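You operate a simulated robot arm through the tools that you are given. There is no shell and no other tool.

The job below is to be done with a simulated robot arm. You get a single attempt, and the scene is never put back.

JOB
Put things in order on the narrow table. At the end: the beige twine spool stands where the gold mist bottle (marked "GOLD") stood; the beige low block is on the orange tray; the gold mist bottle from the narrow table stands where the felt wiper stood; the felt wiper stands where the beige low block stood; whatever was shut is shut again. Leave all else as you found it, and nothing knocked over.

It is judged by the outcome, as a careful person would: the job done as asked, and still so three seconds after it is handed in. It fails if anything else is knocked over, pushed out of place, dropped, spilled or broken.

ROBOT AND FRAMES
A 7-joint arm with a two-finger parallel gripper, fixed in place. Base frame: the origin is at the foot of the arm, x ahead of it, y to its left, z up; the work surface is at about z = 0. Readings come in mm, rad, newtons and seconds.
With the tool pointing down near the work surface it reaches from about 220 to 580 mm from the base axis. Its first joint turns from -1.152 to 1.152 rad. Payload 2.5 kg.
The tool frame sits at the grasp point between the pads (the TCP): z along the fingers, y along the line on which they close. The tips reach 23 mm beyond it. The gripper opens to 94 mm. The fingers are 38 mm wide and 10 mm thick; the gripper's body (54 by 96 mm) begins 39 mm behind the TCP.
Orientation is that of the tool frame in the base frame, as a unit quaternion [x, y, z, w]. With the fingers straight down and closing along the base's y, the tool's x points along the base's -x, its y along +y and its z along -z.

CONTROLS
- The arm moves only by the tool jog_arm. Its argument "commands" is a list that holds one entry, the list of rows, each a list of 7 numbers: the turn, a rotation vector about the tool's x, y, z in units of 4 degrees (1.0 is 4 degrees), then the shift along the tool's x, y, z in units of 40 mm (1.0 is 40 mm), then the finger opening in mm, from 0 to 94. In form: [[[ax, ay, az, x, y, z, jaw], ...]]. A call has 1 to 20 rows; each row shifts and turns the commanded pose from where the row before left it, along the tool's axes as they then stand. A call with a number of a shift or a turn outside -1 to 1 is refused whole. A row lasts 0.2 s, in which the tool goes at most 50 mm and 0.15 rad; a call with a longer step from one row to the next is refused whole, and so is a gripper value outside its range. A pose out of reach is approached as far as the arm can. The call stops where the force on the tool passes 40 N (or 10 N more than at its start, if that is more) or the arm is blocked; 0.2 s more then pass. Each finger travels about 108 mm/s and halts on what it meets, pressing with about 44 N; the grip force reading is that of the motor and also rises with nothing between the fingers. The clock runs only during rows and for 0.2 s after the last one: add rows that do not move to give the fingers time. It gives the time, the measured TCP pose, the force on the tool (base axes), the opening and the grip force at its end, in the units of the frame above (readings bear some noise), with the torque about the TCP (base axes, N m) and any sound that the robot's microphone picked up, and new pictures: "pictures" is both (left out), scene, wrist or none.
- Cameras (640 x 400 px; columns grow to the right, rows downward): "scene" is fixed at [111.9, -407, 533.3]; the picture's right is [0.86, -0.51, 0.00], its down [-0.35, -0.58, -0.74] and it looks along [0.38, 0.63, -0.67] (base axes); focal length 273 px, centre (320, 200). "wrist" rides on the gripper at [86, 16, -75] in the tool frame; the picture's right is [-0.18, 0.98, 0.00], its down [-0.58, -0.11, -0.81] and it looks along [-0.79, -0.15, 0.59] (tool axes); focal length 243 px, centre (320, 200). There is no depth. A picture from a camera that has moved, and an enlarged one, comes with that camera's place and axes in the base frame and with its lens.
- enlarge(camera, box): a new picture of the part [left, top, right, bottom] of that camera's present view, enlarged. No time passes.
- hand_in(): hands the job in; it is judged then, once.

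Nothing tells you positions but the pictures and the camera data. Unless the task says otherwise, let go and move clear before handing in.

The tools are called after "Call:" as name(argument=value, ...) on one line, values as JSON. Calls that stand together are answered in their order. jog_arm: Moves the arm, as the interface text tells. Its arguments: {"type":"object","properties":{"commands":{"type":"array","items":{"type":"array","items":{"type":"array","items":{"type":"number"}}}},"pictures":{"type":"string","enum":["both","scene","wrist","none"]}},"required":["commands"]} The other tools are called the same way: enlarge (camera, box) takes an enlarged picture of a part of a camera's view; hand_in () hands the job in.

At the start:

```text
t: 0.0
position: [295.3, -102.1, 338.7]
ee_rot: [0.0, 1.0, 0.001, 0.0]
wrist_force: [-0.3, 0.7, 0.7]
moment: [-0.01, 0.0, 0.0]
grip_width: 93.9
grasp_force: 0.0
```

scene: 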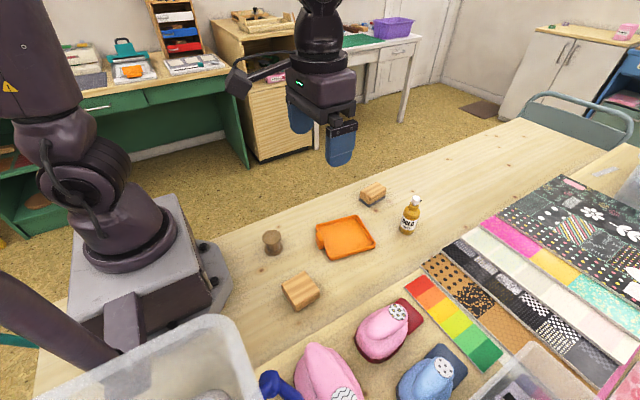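
wrist: 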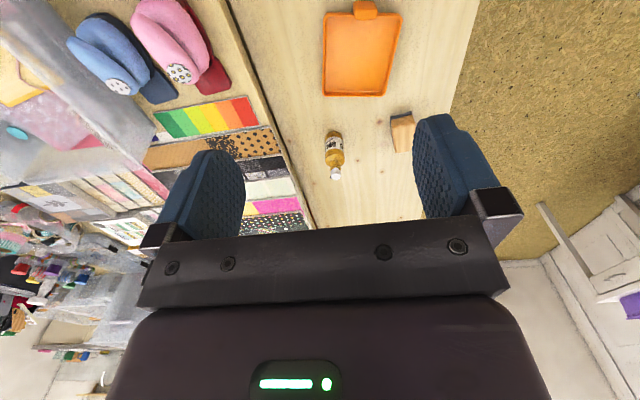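

I see a narrow table with a small brown/beige spool, an orange tray, a gold bottle, a wooden-backed block (probably the felt wiper) and a wooden low block. I'll enlarge the views to identify each before moving.

Call:
enlarge(camera="scene", box=[230, 160, 450, 320])

Call:
enlarge(camera="wrist", box=[280, 0, 480, 200])

Call:
enlarge(camera="scene", box=[240, 220, 350, 320])

Call:
enlarge(camera="scene", box=[340, 170, 440, 250])

```text
2.50 times, centred on (340, 240) of scene
camera zoom: at [111.9, -407.0, 533.3], right [0.86, -0.51, 0.0], down [-0.35, -0.58, -0.74], along [0.38, 0.63, -0.67], focal length 682 px, centre (270, 100)
```

zoom: 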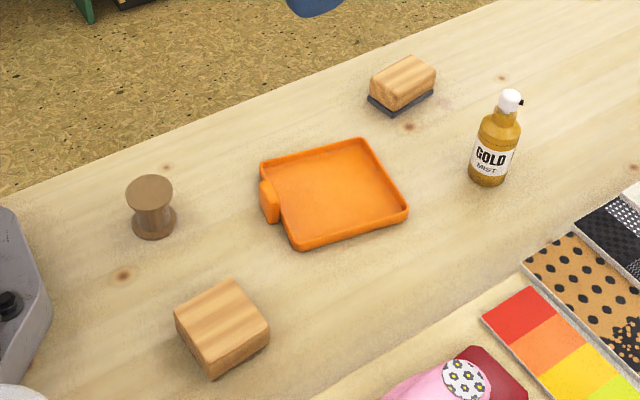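

```text
2.00 times, centred on (380, 100) of wrist
camera zoom: at [207.6, -84.8, 413.4], right [0.18, 0.98, 0.0], down [0.58, -0.11, 0.81], along [0.79, -0.15, -0.59], focal length 485 px, centre (200, 400)
```

zoom: 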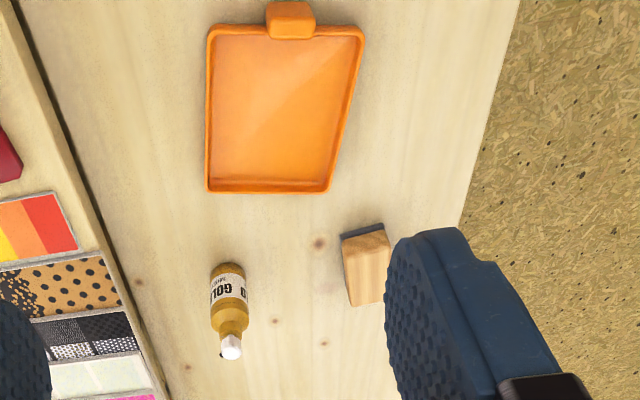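

```text
4.00 times, centred on (295, 270) of scene
camera zoom: at [111.9, -407.0, 533.3], right [0.86, -0.51, 0.0], down [-0.35, -0.58, -0.74], along [0.38, 0.63, -0.67], focal length 1090 px, centre (420, -80)
```

zoom: 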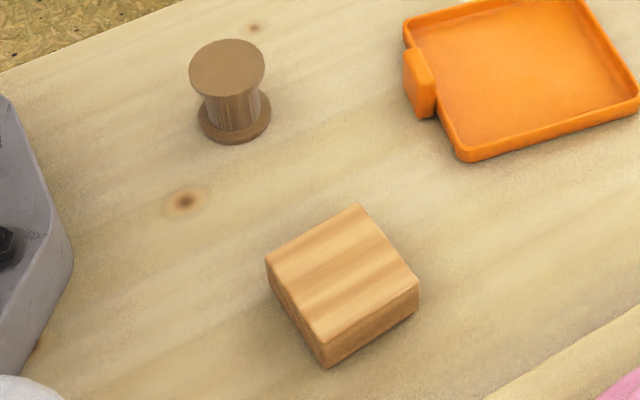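

```text
5.00 times, centred on (390, 210) of scene
camera zoom: at [111.9, -407.0, 533.3], right [0.86, -0.51, 0.0], down [-0.35, -0.58, -0.74], along [0.38, 0.63, -0.67], focal length 1363 px, centre (-30, 150)
```

zoom: 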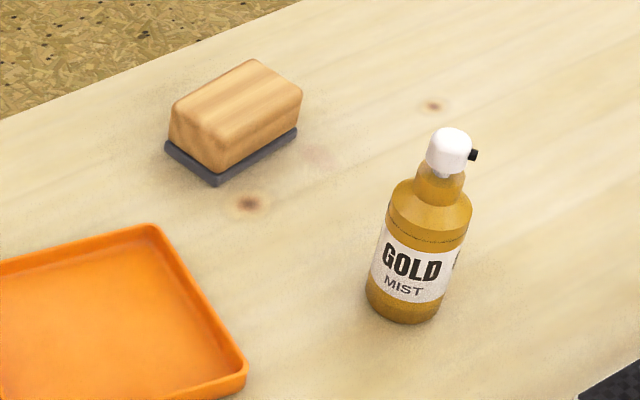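

I've worked out rough positions: block about (226,-135), spool about (223,1), tray centre about (393,-55), wiper about (546,25), bottle about (546,-116). Before moving I'll check the bin near the base and the surroundings for obstacles and shut things.

Call:
enlarge(camera="scene", box=[0, 240, 256, 400])

Call:
enlarge(camera="scene", box=[240, 240, 496, 400])

Call:
enlarge(camera="scene", box=[384, 140, 640, 300])

Call:
enlarge(camera="wrist", box=[0, 0, 320, 200])

```text
2.50 times, centred on (128, 320) of scene
camera zoom: at [111.9, -407.0, 533.3], right [0.86, -0.51, 0.0], down [-0.35, -0.58, -0.74], along [0.38, 0.63, -0.67], focal length 682 px, centre (800, -100)
```

zoom: 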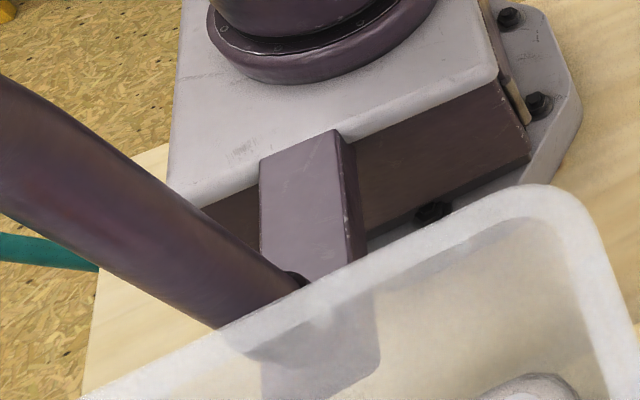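

```text
2.50 times, centred on (368, 320) of scene
camera zoom: at [111.9, -407.0, 533.3], right [0.86, -0.51, 0.0], down [-0.35, -0.58, -0.74], along [0.38, 0.63, -0.67], focal length 682 px, centre (200, -100)
```

zoom: 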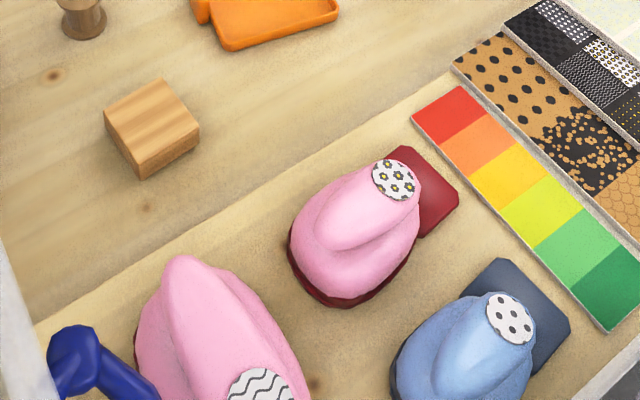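

```text
2.50 times, centred on (512, 220) of scene
camera zoom: at [111.9, -407.0, 533.3], right [0.86, -0.51, 0.0], down [-0.35, -0.58, -0.74], along [0.38, 0.63, -0.67], focal length 682 px, centre (-160, 150)
```

zoom: 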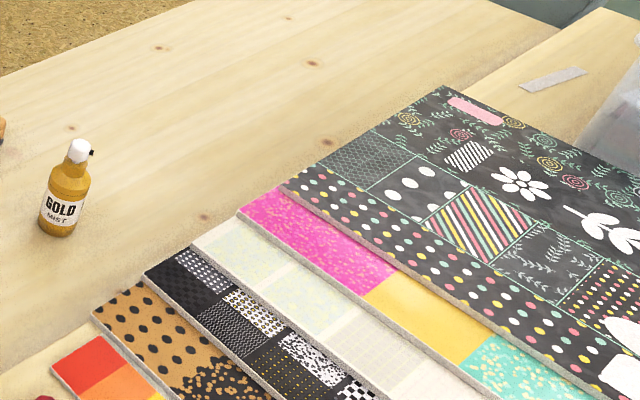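

```text
2.00 times, centred on (160, 100) of wrist
camera zoom: at [207.6, -84.8, 413.4], right [0.18, 0.98, 0.0], down [0.58, -0.11, 0.81], along [0.79, -0.15, -0.59], focal length 485 px, centre (640, 400)
```

zoom: 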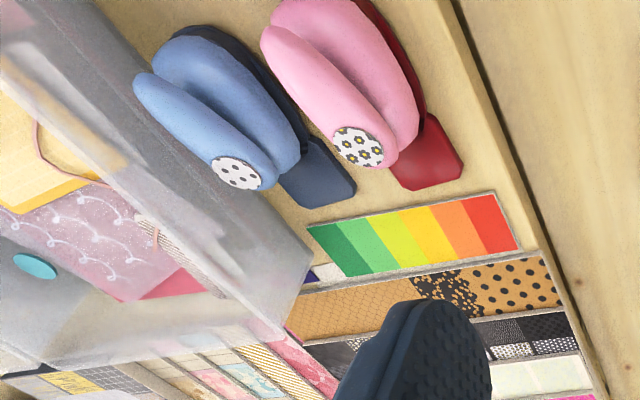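

The bin and the punches are on the second table, well away from the block's place. I'll move above the beige low block (about (226,-135)) and look with the wrist camera first.

Call:
jog_arm(commands=[[[0, 0, 0, 0.2875, -0.1375, 0.786, 94], [0, 0, 0, 0.2875, -0.1375, 0.786, 94], [0, 0, 0, 0.2875, -0.1375, 0.786, 94], [0, 0, 0, 0.2875, -0.1375, 0.786, 94], [0, 0, 0, 0.2875, -0.1375, 0.786, 94], [0, 0, 0, 0.2875, -0.1375, 0.786, 94], [0, 0, 0, 0, 0, 0, 94]]])

```text
t: 1.6
position: [228.1, -134.8, 153.8]
ee_rot: [0.0, 1.0, 0.0, 0.0]
wrist_force: [-1.2, 0.7, 0.0]
moment: [0.01, 0.01, -0.01]
grip_width: 94.1
grasp_force: 0.1
camera wrist: at [139.2, -118.3, 227.4], right [0.18, 0.98, 0.0], down [0.58, -0.11, 0.81], along [0.79, -0.15, -0.59], focal length 243 px, centre (320, 200)
```

scene: 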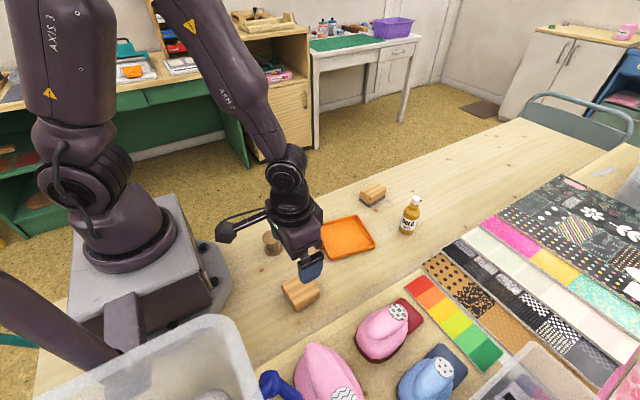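
wrist: 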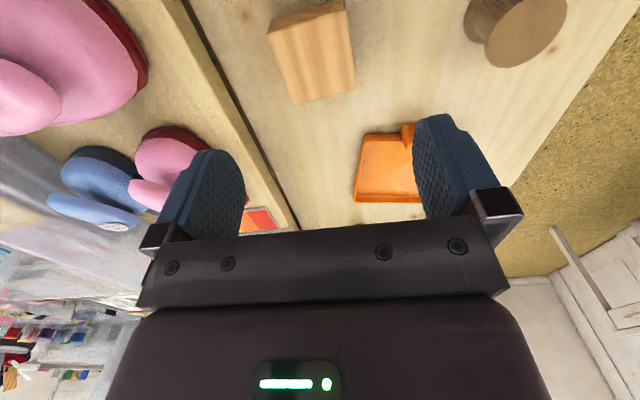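

The wrist view shows the block ahead of the fingers and the spool to the right. I'll enlarge both cameras to fix the block's position and angle.

Call:
enlarge(camera="wrist", box=[240, 0, 400, 120])

Call:
enlarge(camera="wrist", box=[440, 0, 600, 120])

Call:
enlarge(camera="scene", box=[240, 220, 350, 320])

```text
3.33 times, centred on (320, 60) of wrist
camera zoom: at [139.2, -118.3, 227.4], right [0.18, 0.98, 0.0], down [0.58, -0.11, 0.81], along [0.79, -0.15, -0.59], focal length 809 px, centre (320, 667)
```

zoom: 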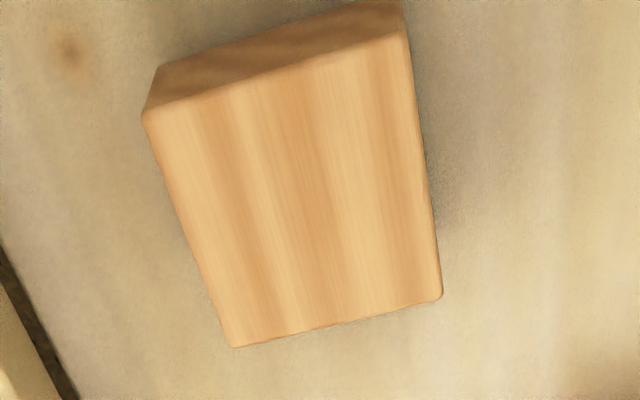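

```text
3.33 times, centred on (520, 60) of wrist
camera zoom: at [139.2, -118.3, 227.4], right [0.18, 0.98, 0.0], down [0.58, -0.11, 0.81], along [0.79, -0.15, -0.59], focal length 809 px, centre (-347, 667)
```

zoom: 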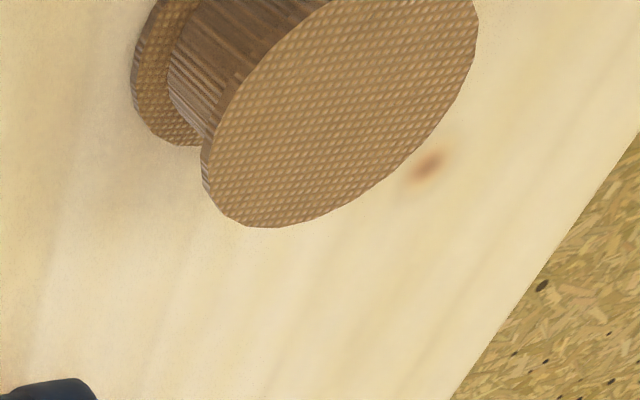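

```text
4.00 times, centred on (295, 270) of scene
camera zoom: at [111.9, -407.0, 533.3], right [0.86, -0.51, 0.0], down [-0.35, -0.58, -0.74], along [0.38, 0.63, -0.67], focal length 1090 px, centre (420, -80)
```

zoom: 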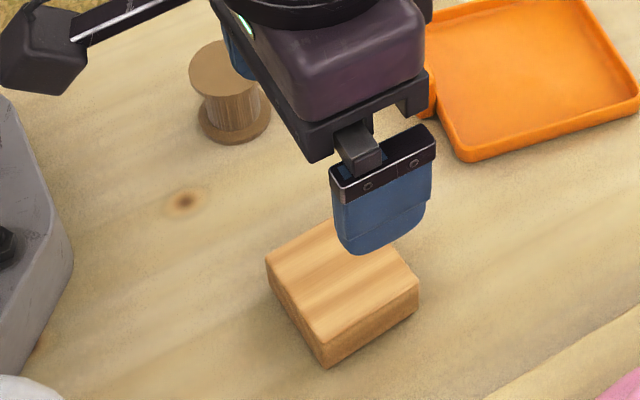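

The block measures about 58 mm square with a yaw of +4°, centred near (228.5,-138). I'll align to it and descend part way, then check the readings.

Call:
jog_arm(commands=[[[0, 0, -1, -0.025, -0.075, 0.5, 94], [0, 0, 0, 0, 0, 0.75, 94], [0, 0, 0, 0, 0, 0.75, 94], [0, 0, 0, 0, 0, 0, 94], [0, 0, 0, 0, 0, 0, 94]]])

```text
t: 2.8
position: [228.0, -136.7, 69.8]
ee_rot: [-0.035, 0.999, 0.001, -0.001]
wrist_force: [0.2, -0.1, -0.1]
moment: [-0.03, -0.01, -0.01]
grip_width: 93.9
grasp_force: 0.1
camera wrist: at [140.0, -126.3, 144.5], right [0.11, 0.99, 0.0], down [0.59, -0.07, 0.81], along [0.8, -0.09, -0.59], focal length 243 px, centre (320, 200)
```

scene: 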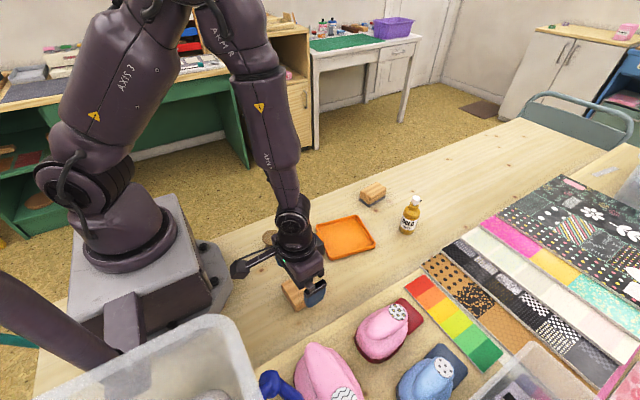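
wrist: 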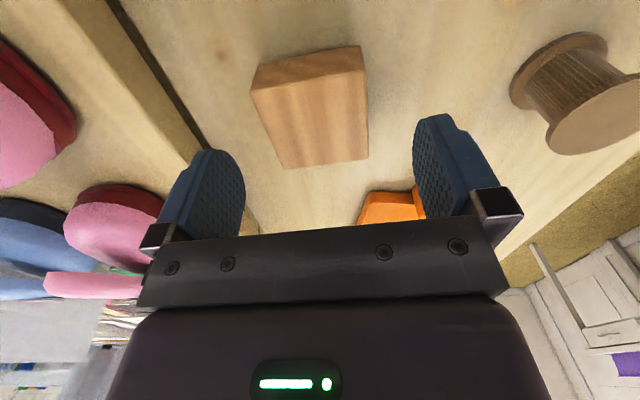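

The fingers straddle the block with even clearance. I'll descend so that the tips stop about 3 mm above the table, then close.

Call:
jog_arm(commands=[[[0, 0, 0, -0.04, -0.045, 0.4, 94], [0, 0, 0, 0, 0, 0.4, 94], [0, 0, 0, 0, 0, 0.3, 94], [0, 0, 0, 0, 0, 0, 94], [0, 0, 0, 0, 0, 0, 94]]])

```text
t: 4.0
position: [228.8, -137.6, 25.9]
ee_rot: [-0.033, 0.999, 0.0, 0.0]
wrist_force: [0.0, 0.5, -0.6]
moment: [-0.04, 0.01, -0.02]
grip_width: 93.7
grasp_force: 0.1
camera wrist: at [140.2, -127.3, 100.4], right [0.12, 0.99, 0.0], down [0.59, -0.07, 0.81], along [0.8, -0.09, -0.59], focal length 243 px, centre (320, 200)
```

scene: 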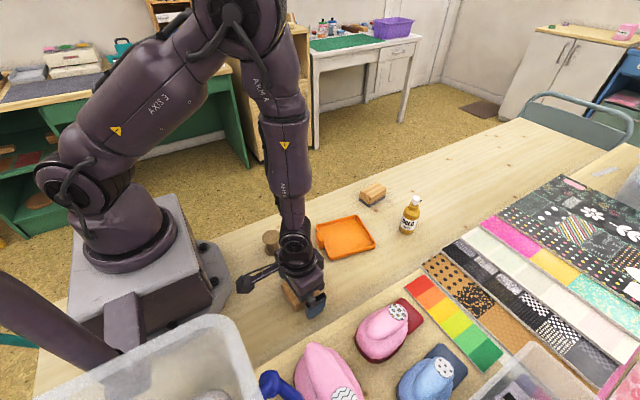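
wrist: 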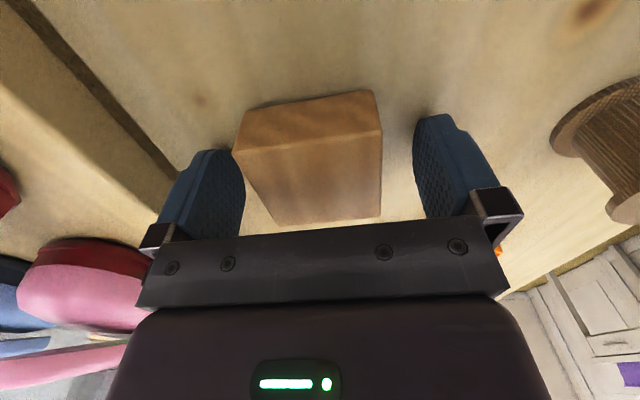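

The block sits between the fingers. I'll close on it, then lift slightly and check the grip.

Call:
jog_arm(commands=[[[0, 0, 0, 0, -0.03, 0, 94], [0, 0, 0, 0, 0, 0, 40], [0, 0, 0, 0, 0, 0, 40], [0, 0, 0, 0, 0, 0, 40], [0, 0, 0, 0, 0, 0, 40]]])

```text
t: 5.2
position: [228.5, -140.1, 26.5]
ee_rot: [-0.035, 0.999, 0.0, 0.001]
wrist_force: [0.1, 0.4, -0.1]
moment: [0.03, 0.02, 0.0]
grip_width: 57.3
grasp_force: 43.5
camera wrist: at [140.4, -129.0, 100.8], right [0.12, 0.99, 0.0], down [0.59, -0.07, 0.81], along [0.8, -0.09, -0.59], focal length 243 px, centre (320, 200)
```

scene: 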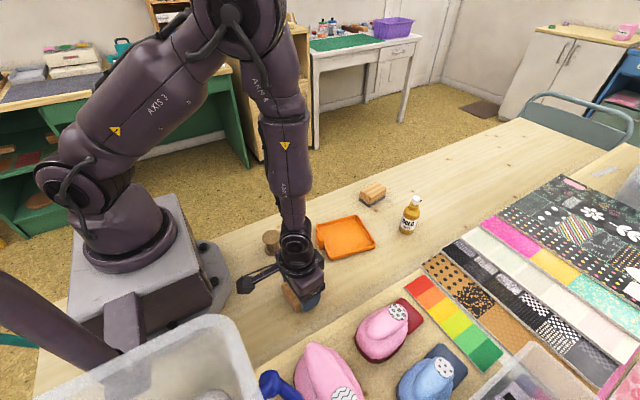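
wrist: 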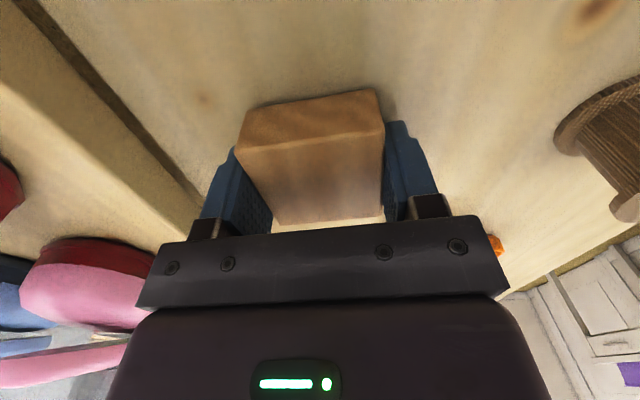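

The block is gripped at 57 mm (home position about (229,-139.5), yaw about 4°). I'll lift it, move to short of the tray and turn to the tray's angle for a look.

Call:
jog_arm(commands=[[[0, 0, 0, 0, 0, -0.4, 40], [0, 0, 0, 0, 0, -0.8, 40], [0, 0, 0, 0, 0, -0.8, 40], [0, 0, 0, 0, 0, -0.8, 40], [0, 0, 0, -0.6375, 0.5775, 0, 40], [0, 0, 0, -0.6375, 0.5775, 0, 40], [0, 0, 0, -0.6375, 0.5775, 0, 40], [0, 0, 0.9375, 0, 0, 0, 40], [0, 0, 0.9375, 0, 0, 0, 40], [0, 0, 0.9375, 0, 0, 0, 40], [0, 0, 0.9375, 0, 0, 0, 40], [0, 0, 0, 0, 0, 0, 40]]])

```text
t: 7.8
position: [299.8, -66.6, 138.4]
ee_rot: [0.096, 0.995, 0.0, 0.001]
wrist_force: [-0.5, -0.1, -1.1]
moment: [-0.03, -0.02, -0.02]
grip_width: 57.4
grasp_force: 44.2
camera wrist: at [216.7, -33.1, 213.8], right [0.37, 0.93, 0.0], down [0.55, -0.22, 0.81], along [0.75, -0.3, -0.59], focal length 243 px, centre (320, 200)
```

scene: 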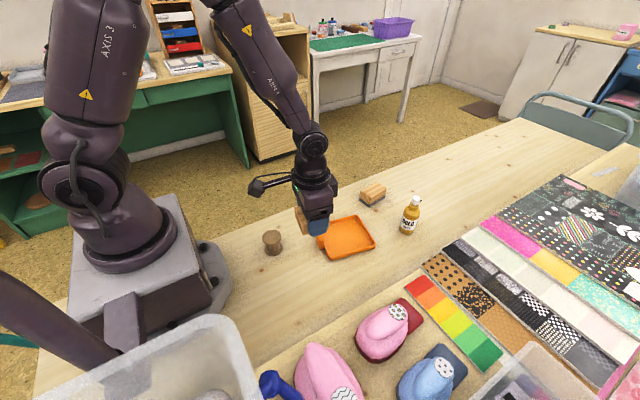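
wrist: 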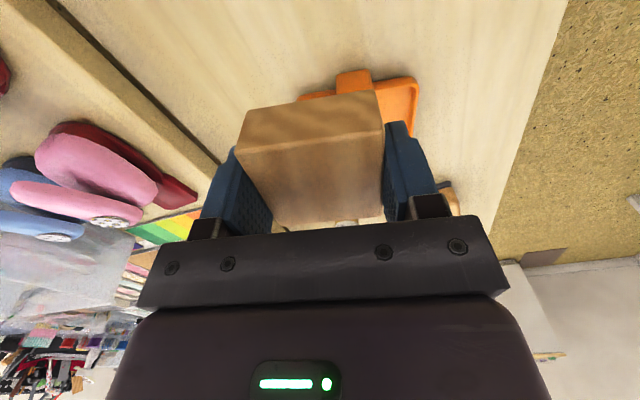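

The block is held well. I estimate the tray centre at about (392,-57) with yaw -10°. I'll move above it and partly down, then check the alignment from the scene camera.

Call:
jog_arm(commands=[[[0, 0, 0, -0.739, 0.225, 0, 40], [0, 0, 0, -0.739, 0.225, 0, 40], [0, 0, 0, -0.739, 0.225, 0, 40], [0, 0, 0, 0, 0, 0.9, 40], [0, 0, 0, 0, 0, 0.9, 40], [0, 0, 0, 0, 0, 0, 40], [0, 0, 0, 0, 0, 0, 40]]])

Call:
enlarge(camera="scene", box=[270, 170, 430, 290])

Call:
enlarge(camera="wrist", box=[180, 40, 500, 240])

```text
t: 9.4
position: [392.3, -55.0, 67.3]
ee_rot: [0.096, 0.995, 0.0, 0.0]
wrist_force: [0.1, -0.6, -1.5]
moment: [0.03, 0.0, -0.04]
grip_width: 57.1
grasp_force: 44.1
camera wrist: at [309.0, -21.8, 141.6], right [0.37, 0.93, 0.0], down [0.55, -0.22, 0.81], along [0.75, -0.3, -0.59], focal length 243 px, centre (320, 200)
```

scene: 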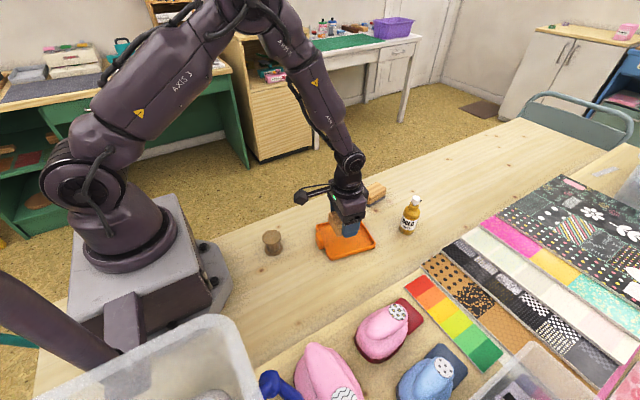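
wrist: 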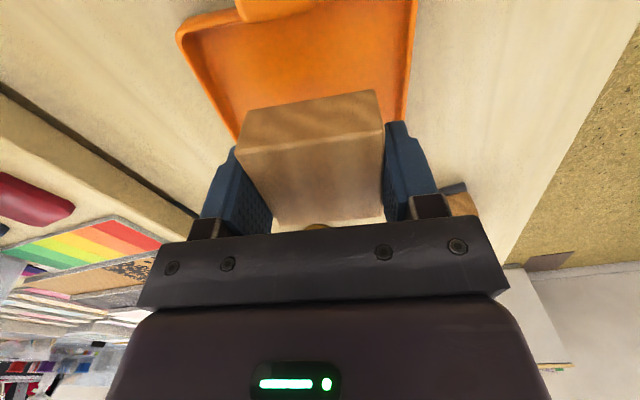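

```text
3.33 times, centred on (350, 230) of scene
camera zoom: at [112.0, -407.0, 533.3], right [0.86, -0.51, 0.0], down [-0.35, -0.58, -0.74], along [0.38, 0.63, -0.67], focal length 909 px, centre (220, 100)
```

zoom: 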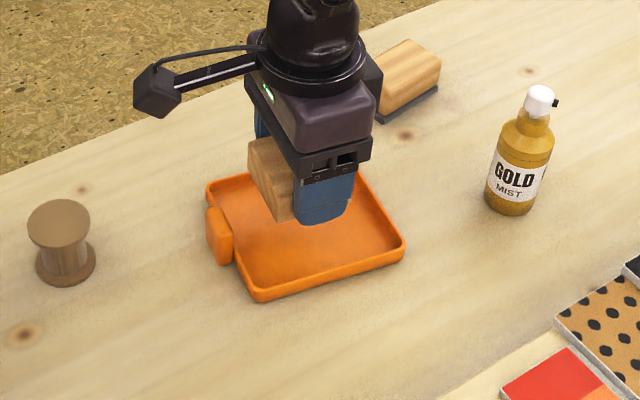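

```text
2.00 times, centred on (340, 140) of wrist
camera zoom: at [309.0, -21.8, 141.6], right [0.37, 0.93, 0.0], down [0.55, -0.22, 0.81], along [0.75, -0.3, -0.59], focal length 485 px, centre (280, 320)
```

zoom: 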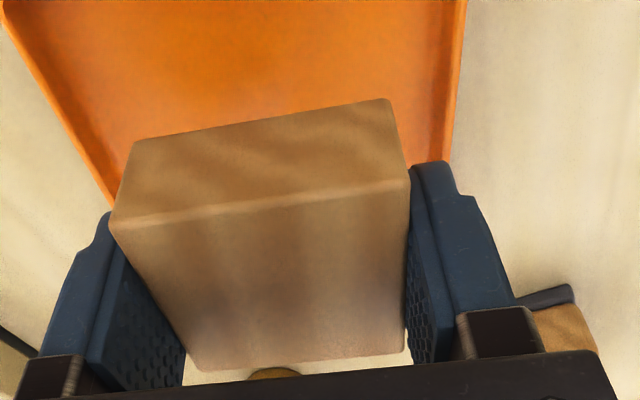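

The block is about 3 mm to the left of the tray's centre line. I'll correct that, lower to just above the tray floor and check the contact force.

Call:
jog_arm(commands=[[[0, 0, 0, 0, -0.08, 0.3, 40], [0, 0, 0, 0, 0, 0.3, 40], [0, 0, 0, 0, 0, 0.2, 40], [0, 0, 0, 0, 0, 0.06, 40], [0, 0, 0, 0, 0, 0, 40]]])

Call:
enlarge(camera="scene", box=[290, 180, 410, 270])

```text
t: 10.6
position: [390.3, -57.7, 31.9]
ee_rot: [0.097, 0.995, 0.0, 0.0]
wrist_force: [0.0, 0.4, -1.0]
moment: [0.02, -0.02, 0.01]
grip_width: 57.0
grasp_force: 43.8
camera wrist: at [308.9, -25.2, 105.9], right [0.37, 0.93, 0.0], down [0.55, -0.22, 0.81], along [0.75, -0.3, -0.59], focal length 243 px, centre (320, 200)
```

scene: 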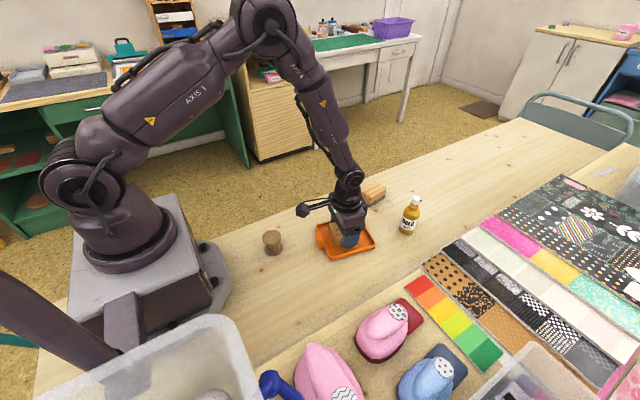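
wrist: 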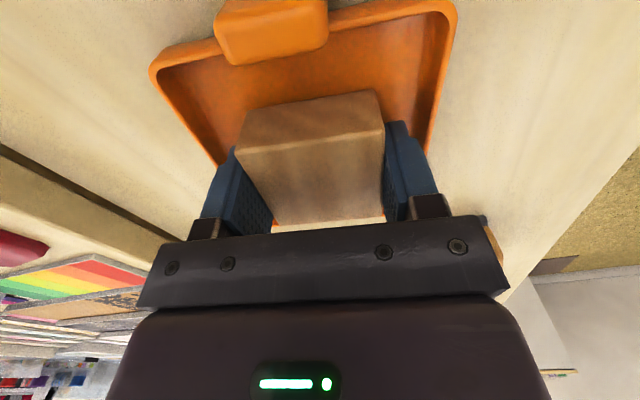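

```text
4.44 times, centred on (350, 225) of scene
camera zoom: at [112.0, -407.0, 533.3], right [0.86, -0.51, 0.0], down [-0.35, -0.58, -0.74], along [0.38, 0.63, -0.67], focal length 1212 px, centre (187, 89)
```

zoom: 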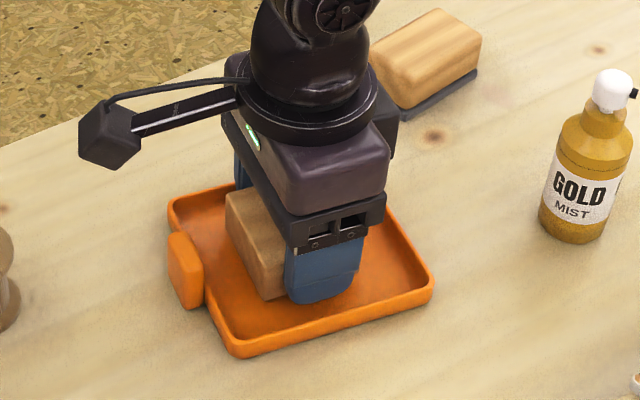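

The block is inside the tray's rim with no contact felt yet. I'll go down in 1 mm steps until it touches the floor.

Call:
jog_arm(commands=[[[0, 0, 0, 0, 0, 0.025, 40], [0, 0, 0, 0, 0, 0.025, 40], [0, 0, 0, 0, 0, 0, 40]]], pictures="none")

```text
t: 11.4
position: [392.6, -58.9, 30.1]
ee_rot: [0.096, 0.995, 0.001, 0.0]
wrist_force: [-0.3, -0.2, -1.2]
moment: [0.01, 0.01, -0.02]
grip_width: 57.4
grasp_force: 44.3
```

Call:
jog_arm(commands=[[[0, 0, 0, 0, 0, 0.025, 40], [0, 0, 0, 0, 0, 0, 40]]], pictures="none")

```text
t: 12.0
position: [392.8, -58.5, 31.3]
ee_rot: [0.096, 0.995, 0.001, 0.0]
wrist_force: [-5.4, -0.4, 19.9]
moment: [0.02, 0.26, -0.02]
grip_width: 57.7
grasp_force: 44.4
```

Contact was felt at about 20 N, so the block is on the tray floor. I'll open a little and rise straight up.

Call:
jog_arm(commands=[[[0, 0, 0, 0, 0, -0.015, 58], [0, 0, 0, 0, 0, 0, 63], [0, 0, 0, 0, 0, 0, 64], [0, 0, 0, 0, 0, 0, 64]]])

Call:
enlarge(camera="scene", box=[290, 180, 410, 270])

```text
t: 13.0
position: [392.3, -59.4, 31.5]
ee_rot: [0.096, 0.995, 0.0, 0.0]
wrist_force: [0.0, 0.6, -0.6]
moment: [0.0, 0.02, 0.02]
grip_width: 63.8
grasp_force: 0.1
camera wrist: at [309.5, -25.9, 104.6], right [0.37, 0.93, 0.0], down [0.55, -0.22, 0.81], along [0.75, -0.3, -0.59], focal length 243 px, centre (320, 200)
```

scene: 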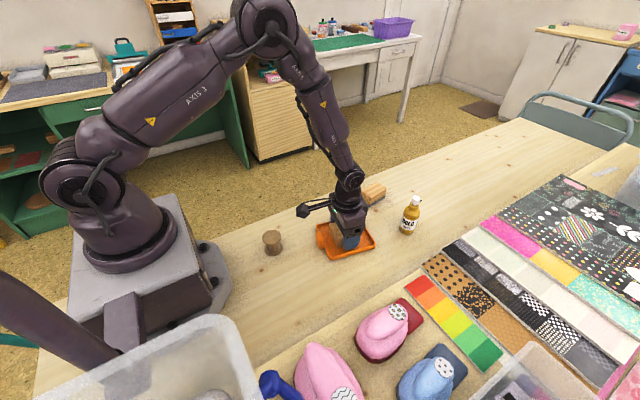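
wrist: 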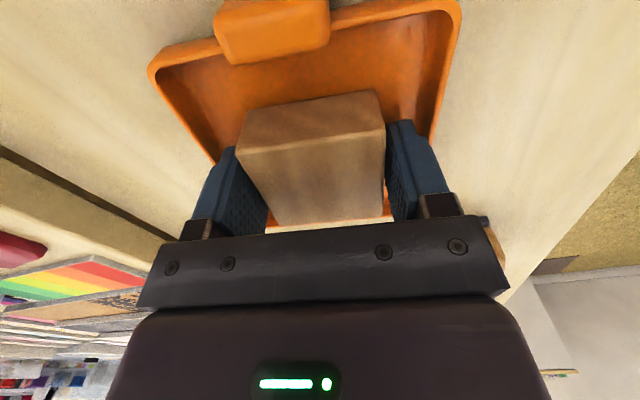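

```text
4.44 times, centred on (350, 225) of scene
camera zoom: at [111.9, -407.0, 533.3], right [0.86, -0.51, 0.0], down [-0.35, -0.58, -0.74], along [0.38, 0.63, -0.67], focal length 1212 px, centre (187, 89)
```

zoom: 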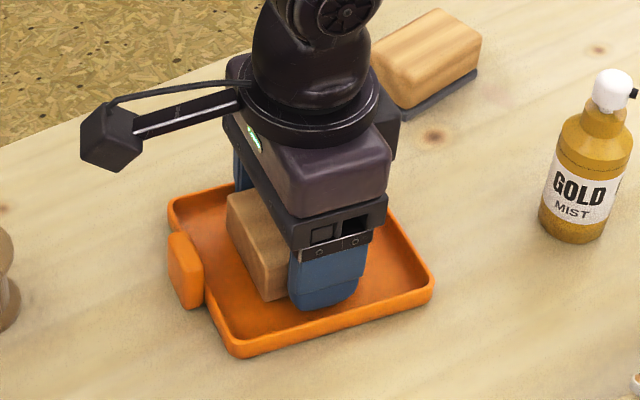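

The block rests in the tray, released. I'll rise and move to look at the felt wiper (about (546,25)) with the wrist camera.

Call:
jog_arm(commands=[[[0, 0, 0, 0, 0, -0.5, 64], [0, 0, 0, 0, 0, -0.8, 64], [0, 0, 0, 0, 0, -0.8, 70], [0, 0, 0, 0, 0, -0.8, 94], [0, 0, 0, -0.349, 0.739, 0, 94], [0, 0, 0, -0.349, 0.739, 0, 94], [0, 0, 0, -0.349, 0.739, 0, 94], [0, 0, -0.95, 0, 0, 0, 94], [0, 0, -0.95, 0, 0, 0, 94], [0, 0, -0.95, 0, 0, 0, 94], [0, 0, -0.95, 0, 0, 0, 94], [0, 0, -0.95, 0, 0, 0, 94], [0, 0, 0, 0, 0, 0, 94]]])

Call:
enlarge(camera="wrist", box=[220, 0, 460, 150])

Call:
enlarge(camera="scene", box=[270, 170, 430, 290])

```text
t: 15.8
position: [449.4, 19.3, 146.3]
ee_rot: [-0.071, 0.997, 0.0, 0.0]
wrist_force: [-0.4, 0.6, -0.1]
moment: [-0.01, -0.03, 0.0]
grip_width: 94.0
grasp_force: 0.1
camera wrist: at [361.3, 24.0, 219.7], right [0.04, 1.0, 0.0], down [0.59, -0.03, 0.81], along [0.81, -0.04, -0.59], focal length 243 px, centre (320, 200)
```

scene: 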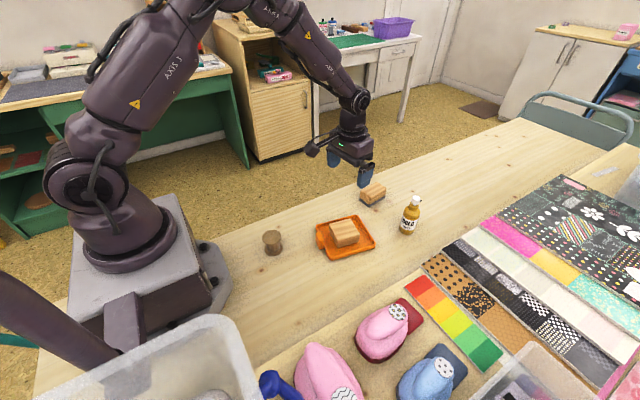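
wrist: 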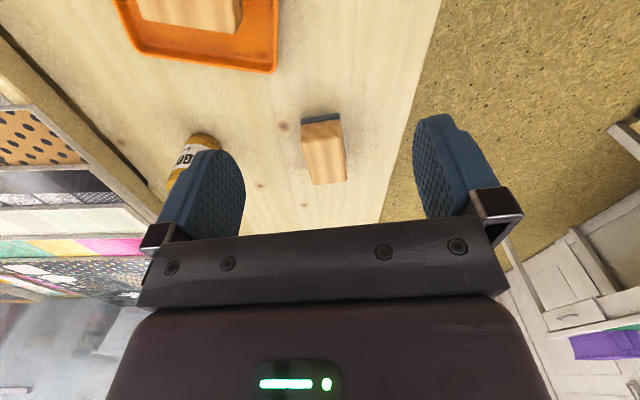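

```text
2.67 times, centred on (340, 75) of wrist
camera zoom: at [361.3, 24.0, 219.7], right [0.04, 1.0, 0.0], down [0.59, -0.03, 0.81], along [0.81, -0.04, -0.59], focal length 647 px, centre (267, 533)
```

zoom: 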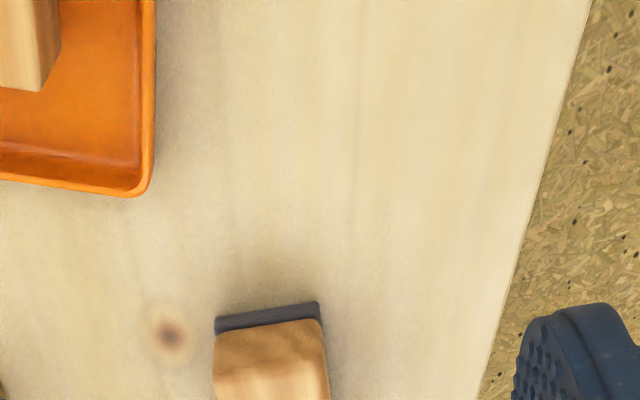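

```text
3.33 times, centred on (350, 230) of scene
camera zoom: at [111.9, -407.0, 533.3], right [0.86, -0.51, 0.0], down [-0.35, -0.58, -0.74], along [0.38, 0.63, -0.67], focal length 909 px, centre (220, 100)
```

zoom: 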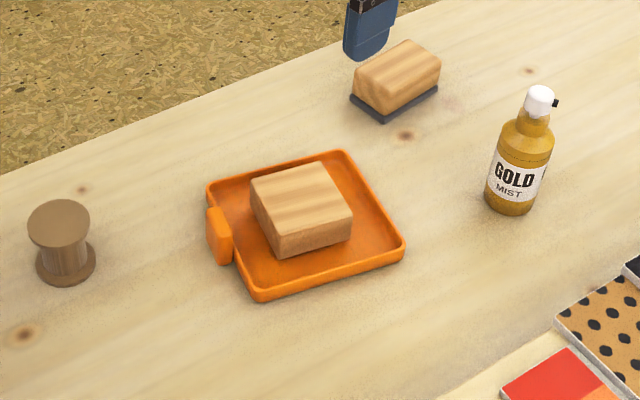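

The block now sits squarely in the tray. The wiper centre works out at about (546,24), yaw about 8.7°, with a footprint of roughly 68×41 mm; I'll move above it and look again.

Call:
jog_arm(commands=[[[0, 0, -0.15, -0.804, -0.077, 0.3, 94], [0, 0, 0, -0.804, -0.077, 0.3, 94], [0, 0, 0, -0.804, -0.077, 0.3, 94], [0, 0, 0, 0, 0, 0.25, 94], [0, 0, 0, 0, 0, 0, 94]]])

Call:
enlarge(camera="wrist", box=[220, 0, 460, 150])

Call:
enlarge(camera="scene", box=[320, 140, 440, 230])

```text
t: 17.0
position: [551.4, 22.4, 99.5]
ee_rot: [-0.075, 0.997, 0.0, 0.0]
wrist_force: [0.0, -0.5, -1.0]
moment: [0.0, -0.01, 0.02]
grip_width: 93.9
grasp_force: 0.0
camera wrist: at [461.5, 26.2, 173.9], right [0.04, 1.0, 0.0], down [0.59, -0.02, 0.81], along [0.81, -0.03, -0.59], focal length 243 px, centre (320, 200)
```

scene: 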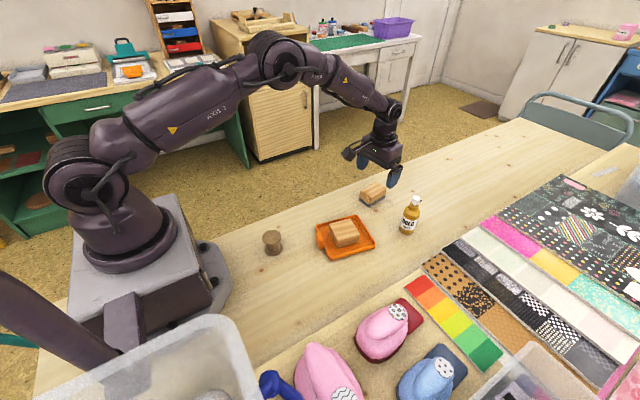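
wrist: 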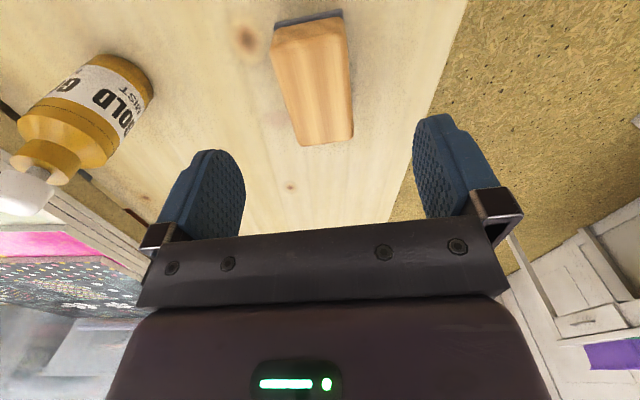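

```text
2.67 times, centred on (340, 75) of wrist
camera zoom: at [461.5, 26.2, 173.9], right [0.04, 1.0, 0.0], down [0.59, -0.02, 0.81], along [0.81, -0.03, -0.59], focal length 647 px, centre (267, 533)
```

zoom: 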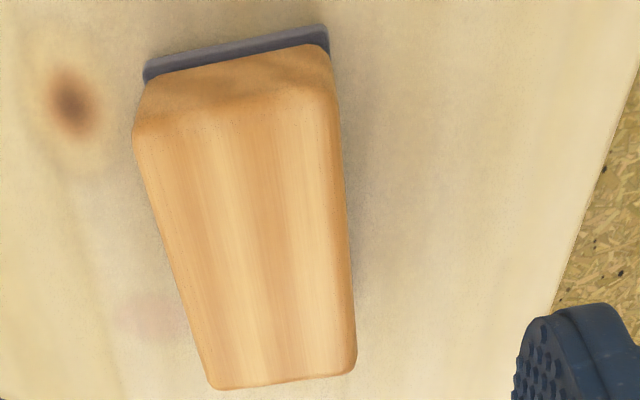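

```text
4.44 times, centred on (380, 185) of scene
camera zoom: at [112.0, -407.0, 533.3], right [0.86, -0.51, 0.0], down [-0.35, -0.58, -0.74], along [0.38, 0.63, -0.67], focal length 1212 px, centre (53, 267)
```

zoom: 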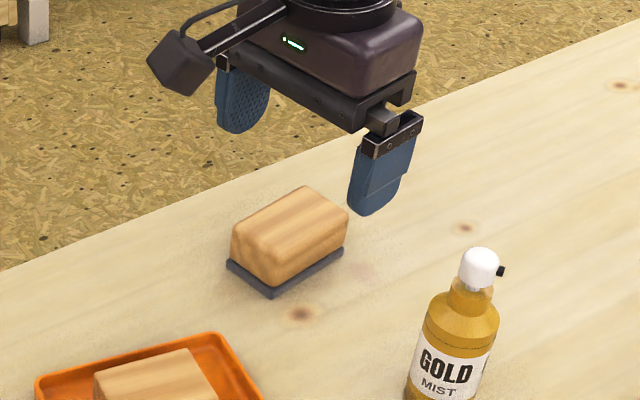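

The wiper is centred under the gripper with its long side along x and its height about 36 mm. I'll descend so the tips are about 10 mm up, above the felt plate, and check the alignment.

Call:
jog_arm(commands=[[[0, 0, 0, 0.075, 0, 0.5, 94], [0, 0, 0, 0, 0, 0.5, 94], [0, 0, 0, 0, 0, 0.4, 80], [0, 0, 0, 0, 0, 0.25, 70], [0, 0, 0, 0, 0, 0, 70]]])

Call:
enlarge(camera="scene", box=[320, 140, 440, 230])

```text
t: 18.2
position: [544.3, 22.1, 35.5]
ee_rot: [-0.075, 0.997, 0.0, 0.0]
wrist_force: [-0.4, 0.4, 0.0]
moment: [0.0, -0.02, -0.02]
grip_width: 69.7
grasp_force: 0.0
camera wrist: at [455.3, 26.5, 109.3], right [0.04, 1.0, 0.0], down [0.59, -0.02, 0.81], along [0.81, -0.03, -0.59], focal length 243 px, centre (320, 200)
```

scene: 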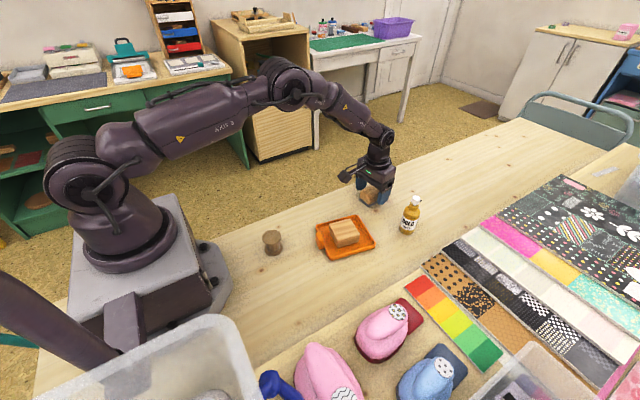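
wrist: 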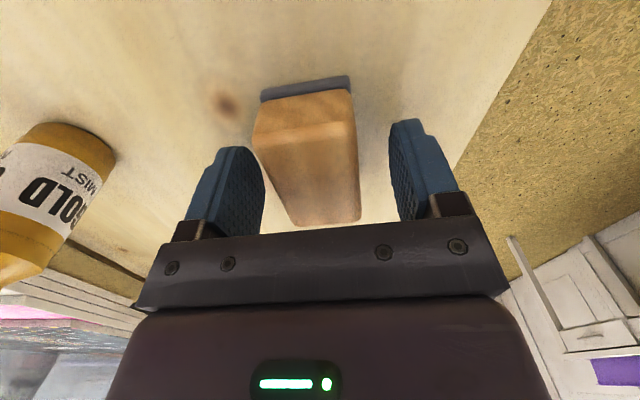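

```text
4.44 times, centred on (380, 185) of scene
camera zoom: at [111.9, -407.0, 533.3], right [0.86, -0.51, 0.0], down [-0.35, -0.58, -0.74], along [0.38, 0.63, -0.67], focal length 1212 px, centre (53, 267)
```

zoom: 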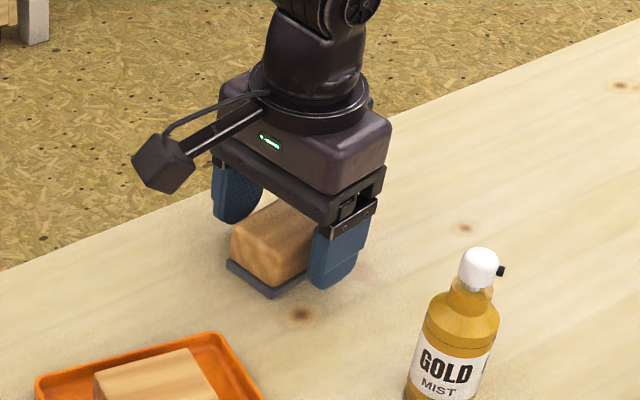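

The tips are on both sides of the wooden part, above the felt. I'll close the gripper now.

Call:
jog_arm(commands=[[[0, 0, 0, 0, 0, 0, 50], [0, 0, 0, 0, 0, 0, 25], [0, 0, 0, 0, 0, 0, 25], [0, 0, 0, 0, 0, 0, 25]]])

Call:
enlarge(camera="wrist", box=[180, 60, 460, 235])

```text
t: 19.2
position: [544.2, 23.3, 35.3]
ee_rot: [-0.074, 0.997, 0.0, -0.001]
wrist_force: [0.6, 0.2, 0.3]
moment: [-0.04, -0.01, 0.02]
grip_width: 41.1
grasp_force: 44.0
camera wrist: at [455.2, 26.4, 109.5], right [0.04, 1.0, 0.0], down [0.59, -0.02, 0.81], along [0.81, -0.03, -0.59], focal length 243 px, centre (320, 200)
```

scene: 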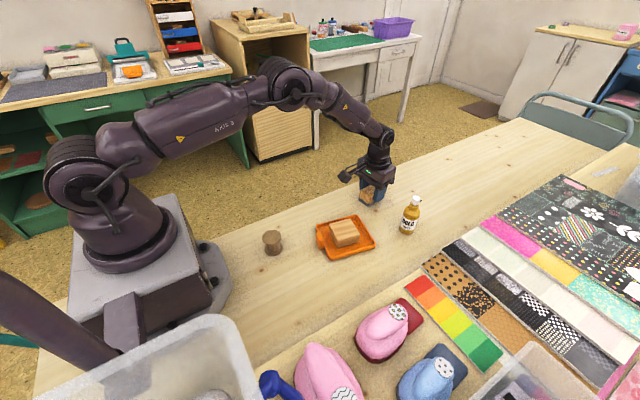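
wrist: 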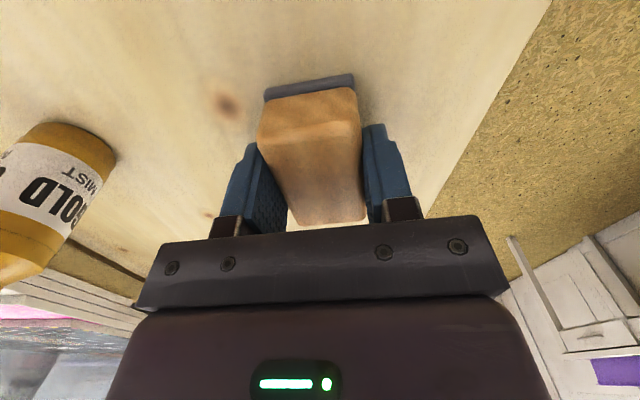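

```text
2.29 times, centred on (320, 148) of wrist
camera zoom: at [455.2, 26.4, 109.5], right [0.04, 1.0, 0.0], down [0.59, -0.02, 0.81], along [0.81, -0.03, -0.59], focal length 555 px, centre (320, 320)
```

zoom: 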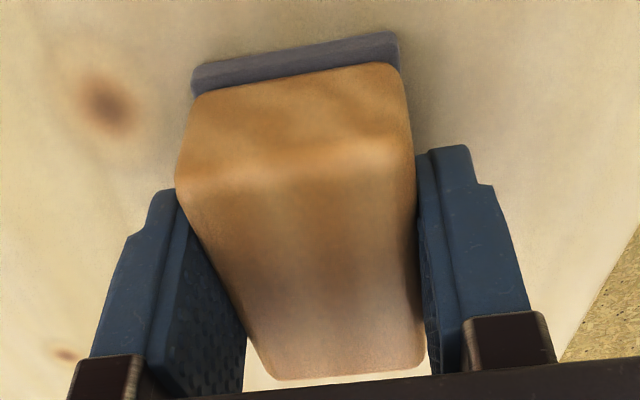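

The wiper is gripped at 41 mm. I'll lift it straight up and check that it hangs level before carrying it.

Call:
jog_arm(commands=[[[0, 0, 0, 0, 0, -0.3, 25], [0, 0, 0, 0, 0, -0.7, 25], [0, 0, 0, 0, 0, -0.9, 25], [0, 0, 0, 0, 0, -0.9, 25], [0, 0, 0, 0, 0, 0, 25]]])

Call:
enlarge(camera="scene", box=[320, 120, 440, 210])

```text
t: 20.4
position: [544.6, 23.4, 145.6]
ee_rot: [-0.075, 0.997, 0.0, -0.001]
wrist_force: [-0.4, 0.2, -0.4]
moment: [0.02, 0.01, 0.02]
grip_width: 41.1
grasp_force: 43.9
camera wrist: at [455.0, 28.3, 220.8], right [0.04, 1.0, 0.0], down [0.59, -0.02, 0.81], along [0.81, -0.03, -0.59], focal length 243 px, centre (320, 200)
```

scene: 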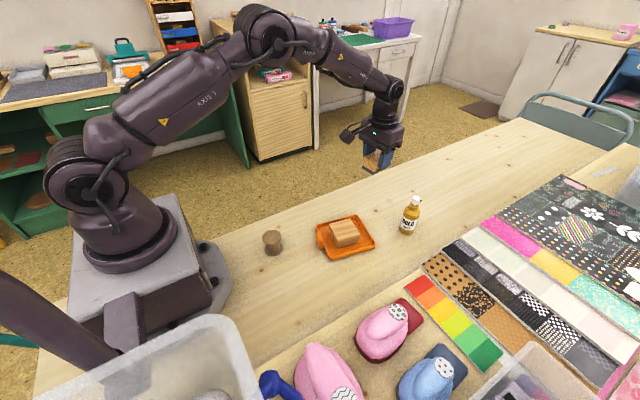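
wrist: 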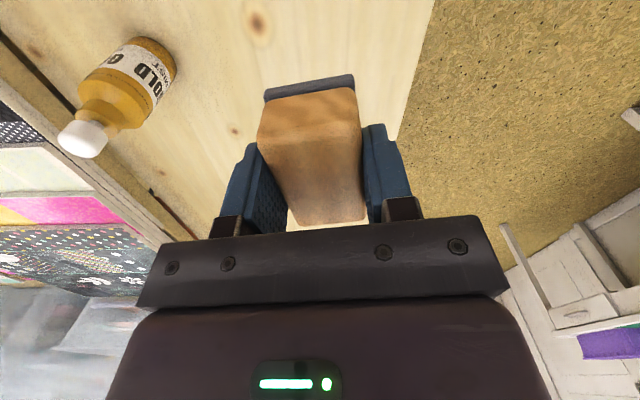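

```text
4.44 times, centred on (380, 165) of scene
camera zoom: at [111.9, -407.0, 533.3], right [0.86, -0.51, 0.0], down [-0.35, -0.58, -0.74], along [0.38, 0.63, -0.67], focal length 1212 px, centre (53, 356)
```

zoom: 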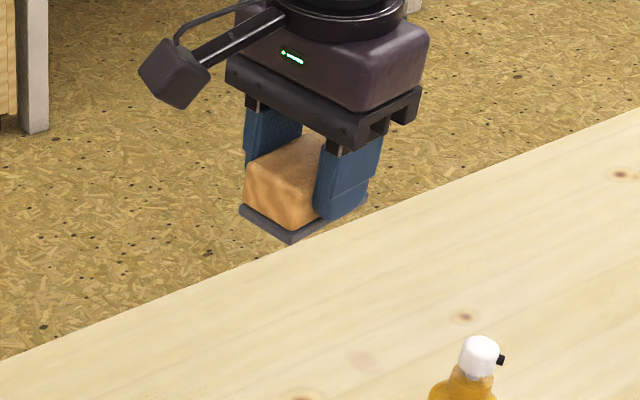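

The wiper hangs level and firm. I'll carry it above everything to the block's old place at about (229,-139.5).

Call:
jog_arm(commands=[[[0, 0, 0, 0.939, -0.317, 0, 25], [0, 0, 0, 0.939, -0.317, 0, 25], [0, 0, 0, 0.939, -0.317, 0, 25], [0, 0, 0, 0.939, -0.317, 0, 25], [0, 0, 0, 0.939, -0.317, 0, 25], [0, 0, 0, 0.939, -0.317, 0, 25], [0, 0, 0, 0.939, -0.317, 0, 25], [0, 0, 0, 0.939, -0.317, 0, 25], [0, 0, 0, 0.939, -0.317, 0, 25], [0, 0, 0.565, 0, 0, 0, 25], [0, 0, 0.565, 0, 0, 0, 25], [0, 0, 0, 0, 0, 0, 25], [0, 0, 0, 0, 0, 0, 25]]])

```text
t: 23.2
position: [228.4, -140.7, 147.4]
ee_rot: [-0.036, 0.999, -0.001, 0.001]
wrist_force: [0.4, 0.0, 0.3]
moment: [-0.01, 0.0, 0.01]
grip_width: 40.8
grasp_force: 43.7
camera wrist: at [139.6, -130.2, 221.1], right [0.11, 0.99, 0.0], down [0.59, -0.07, 0.81], along [0.8, -0.09, -0.59], focal length 243 px, centre (320, 200)
```

scene: 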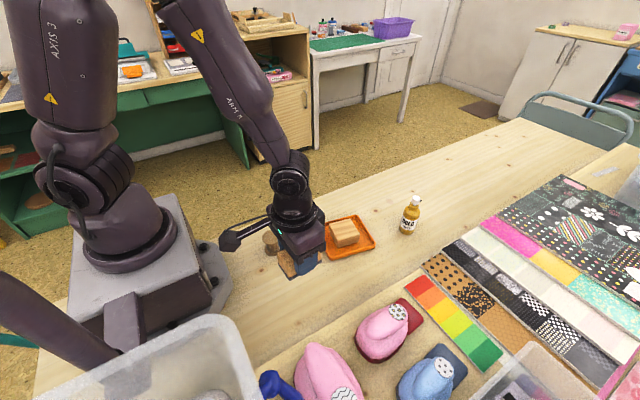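
wrist: 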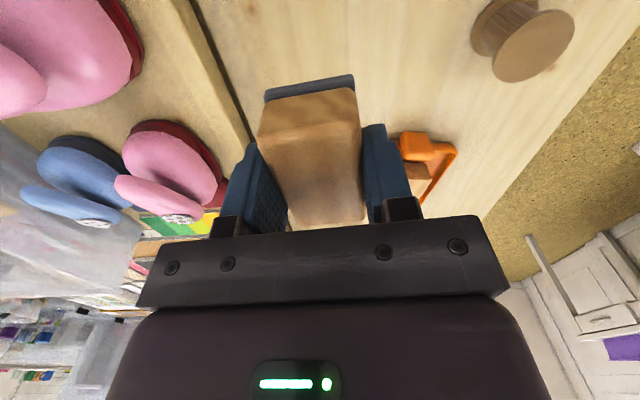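

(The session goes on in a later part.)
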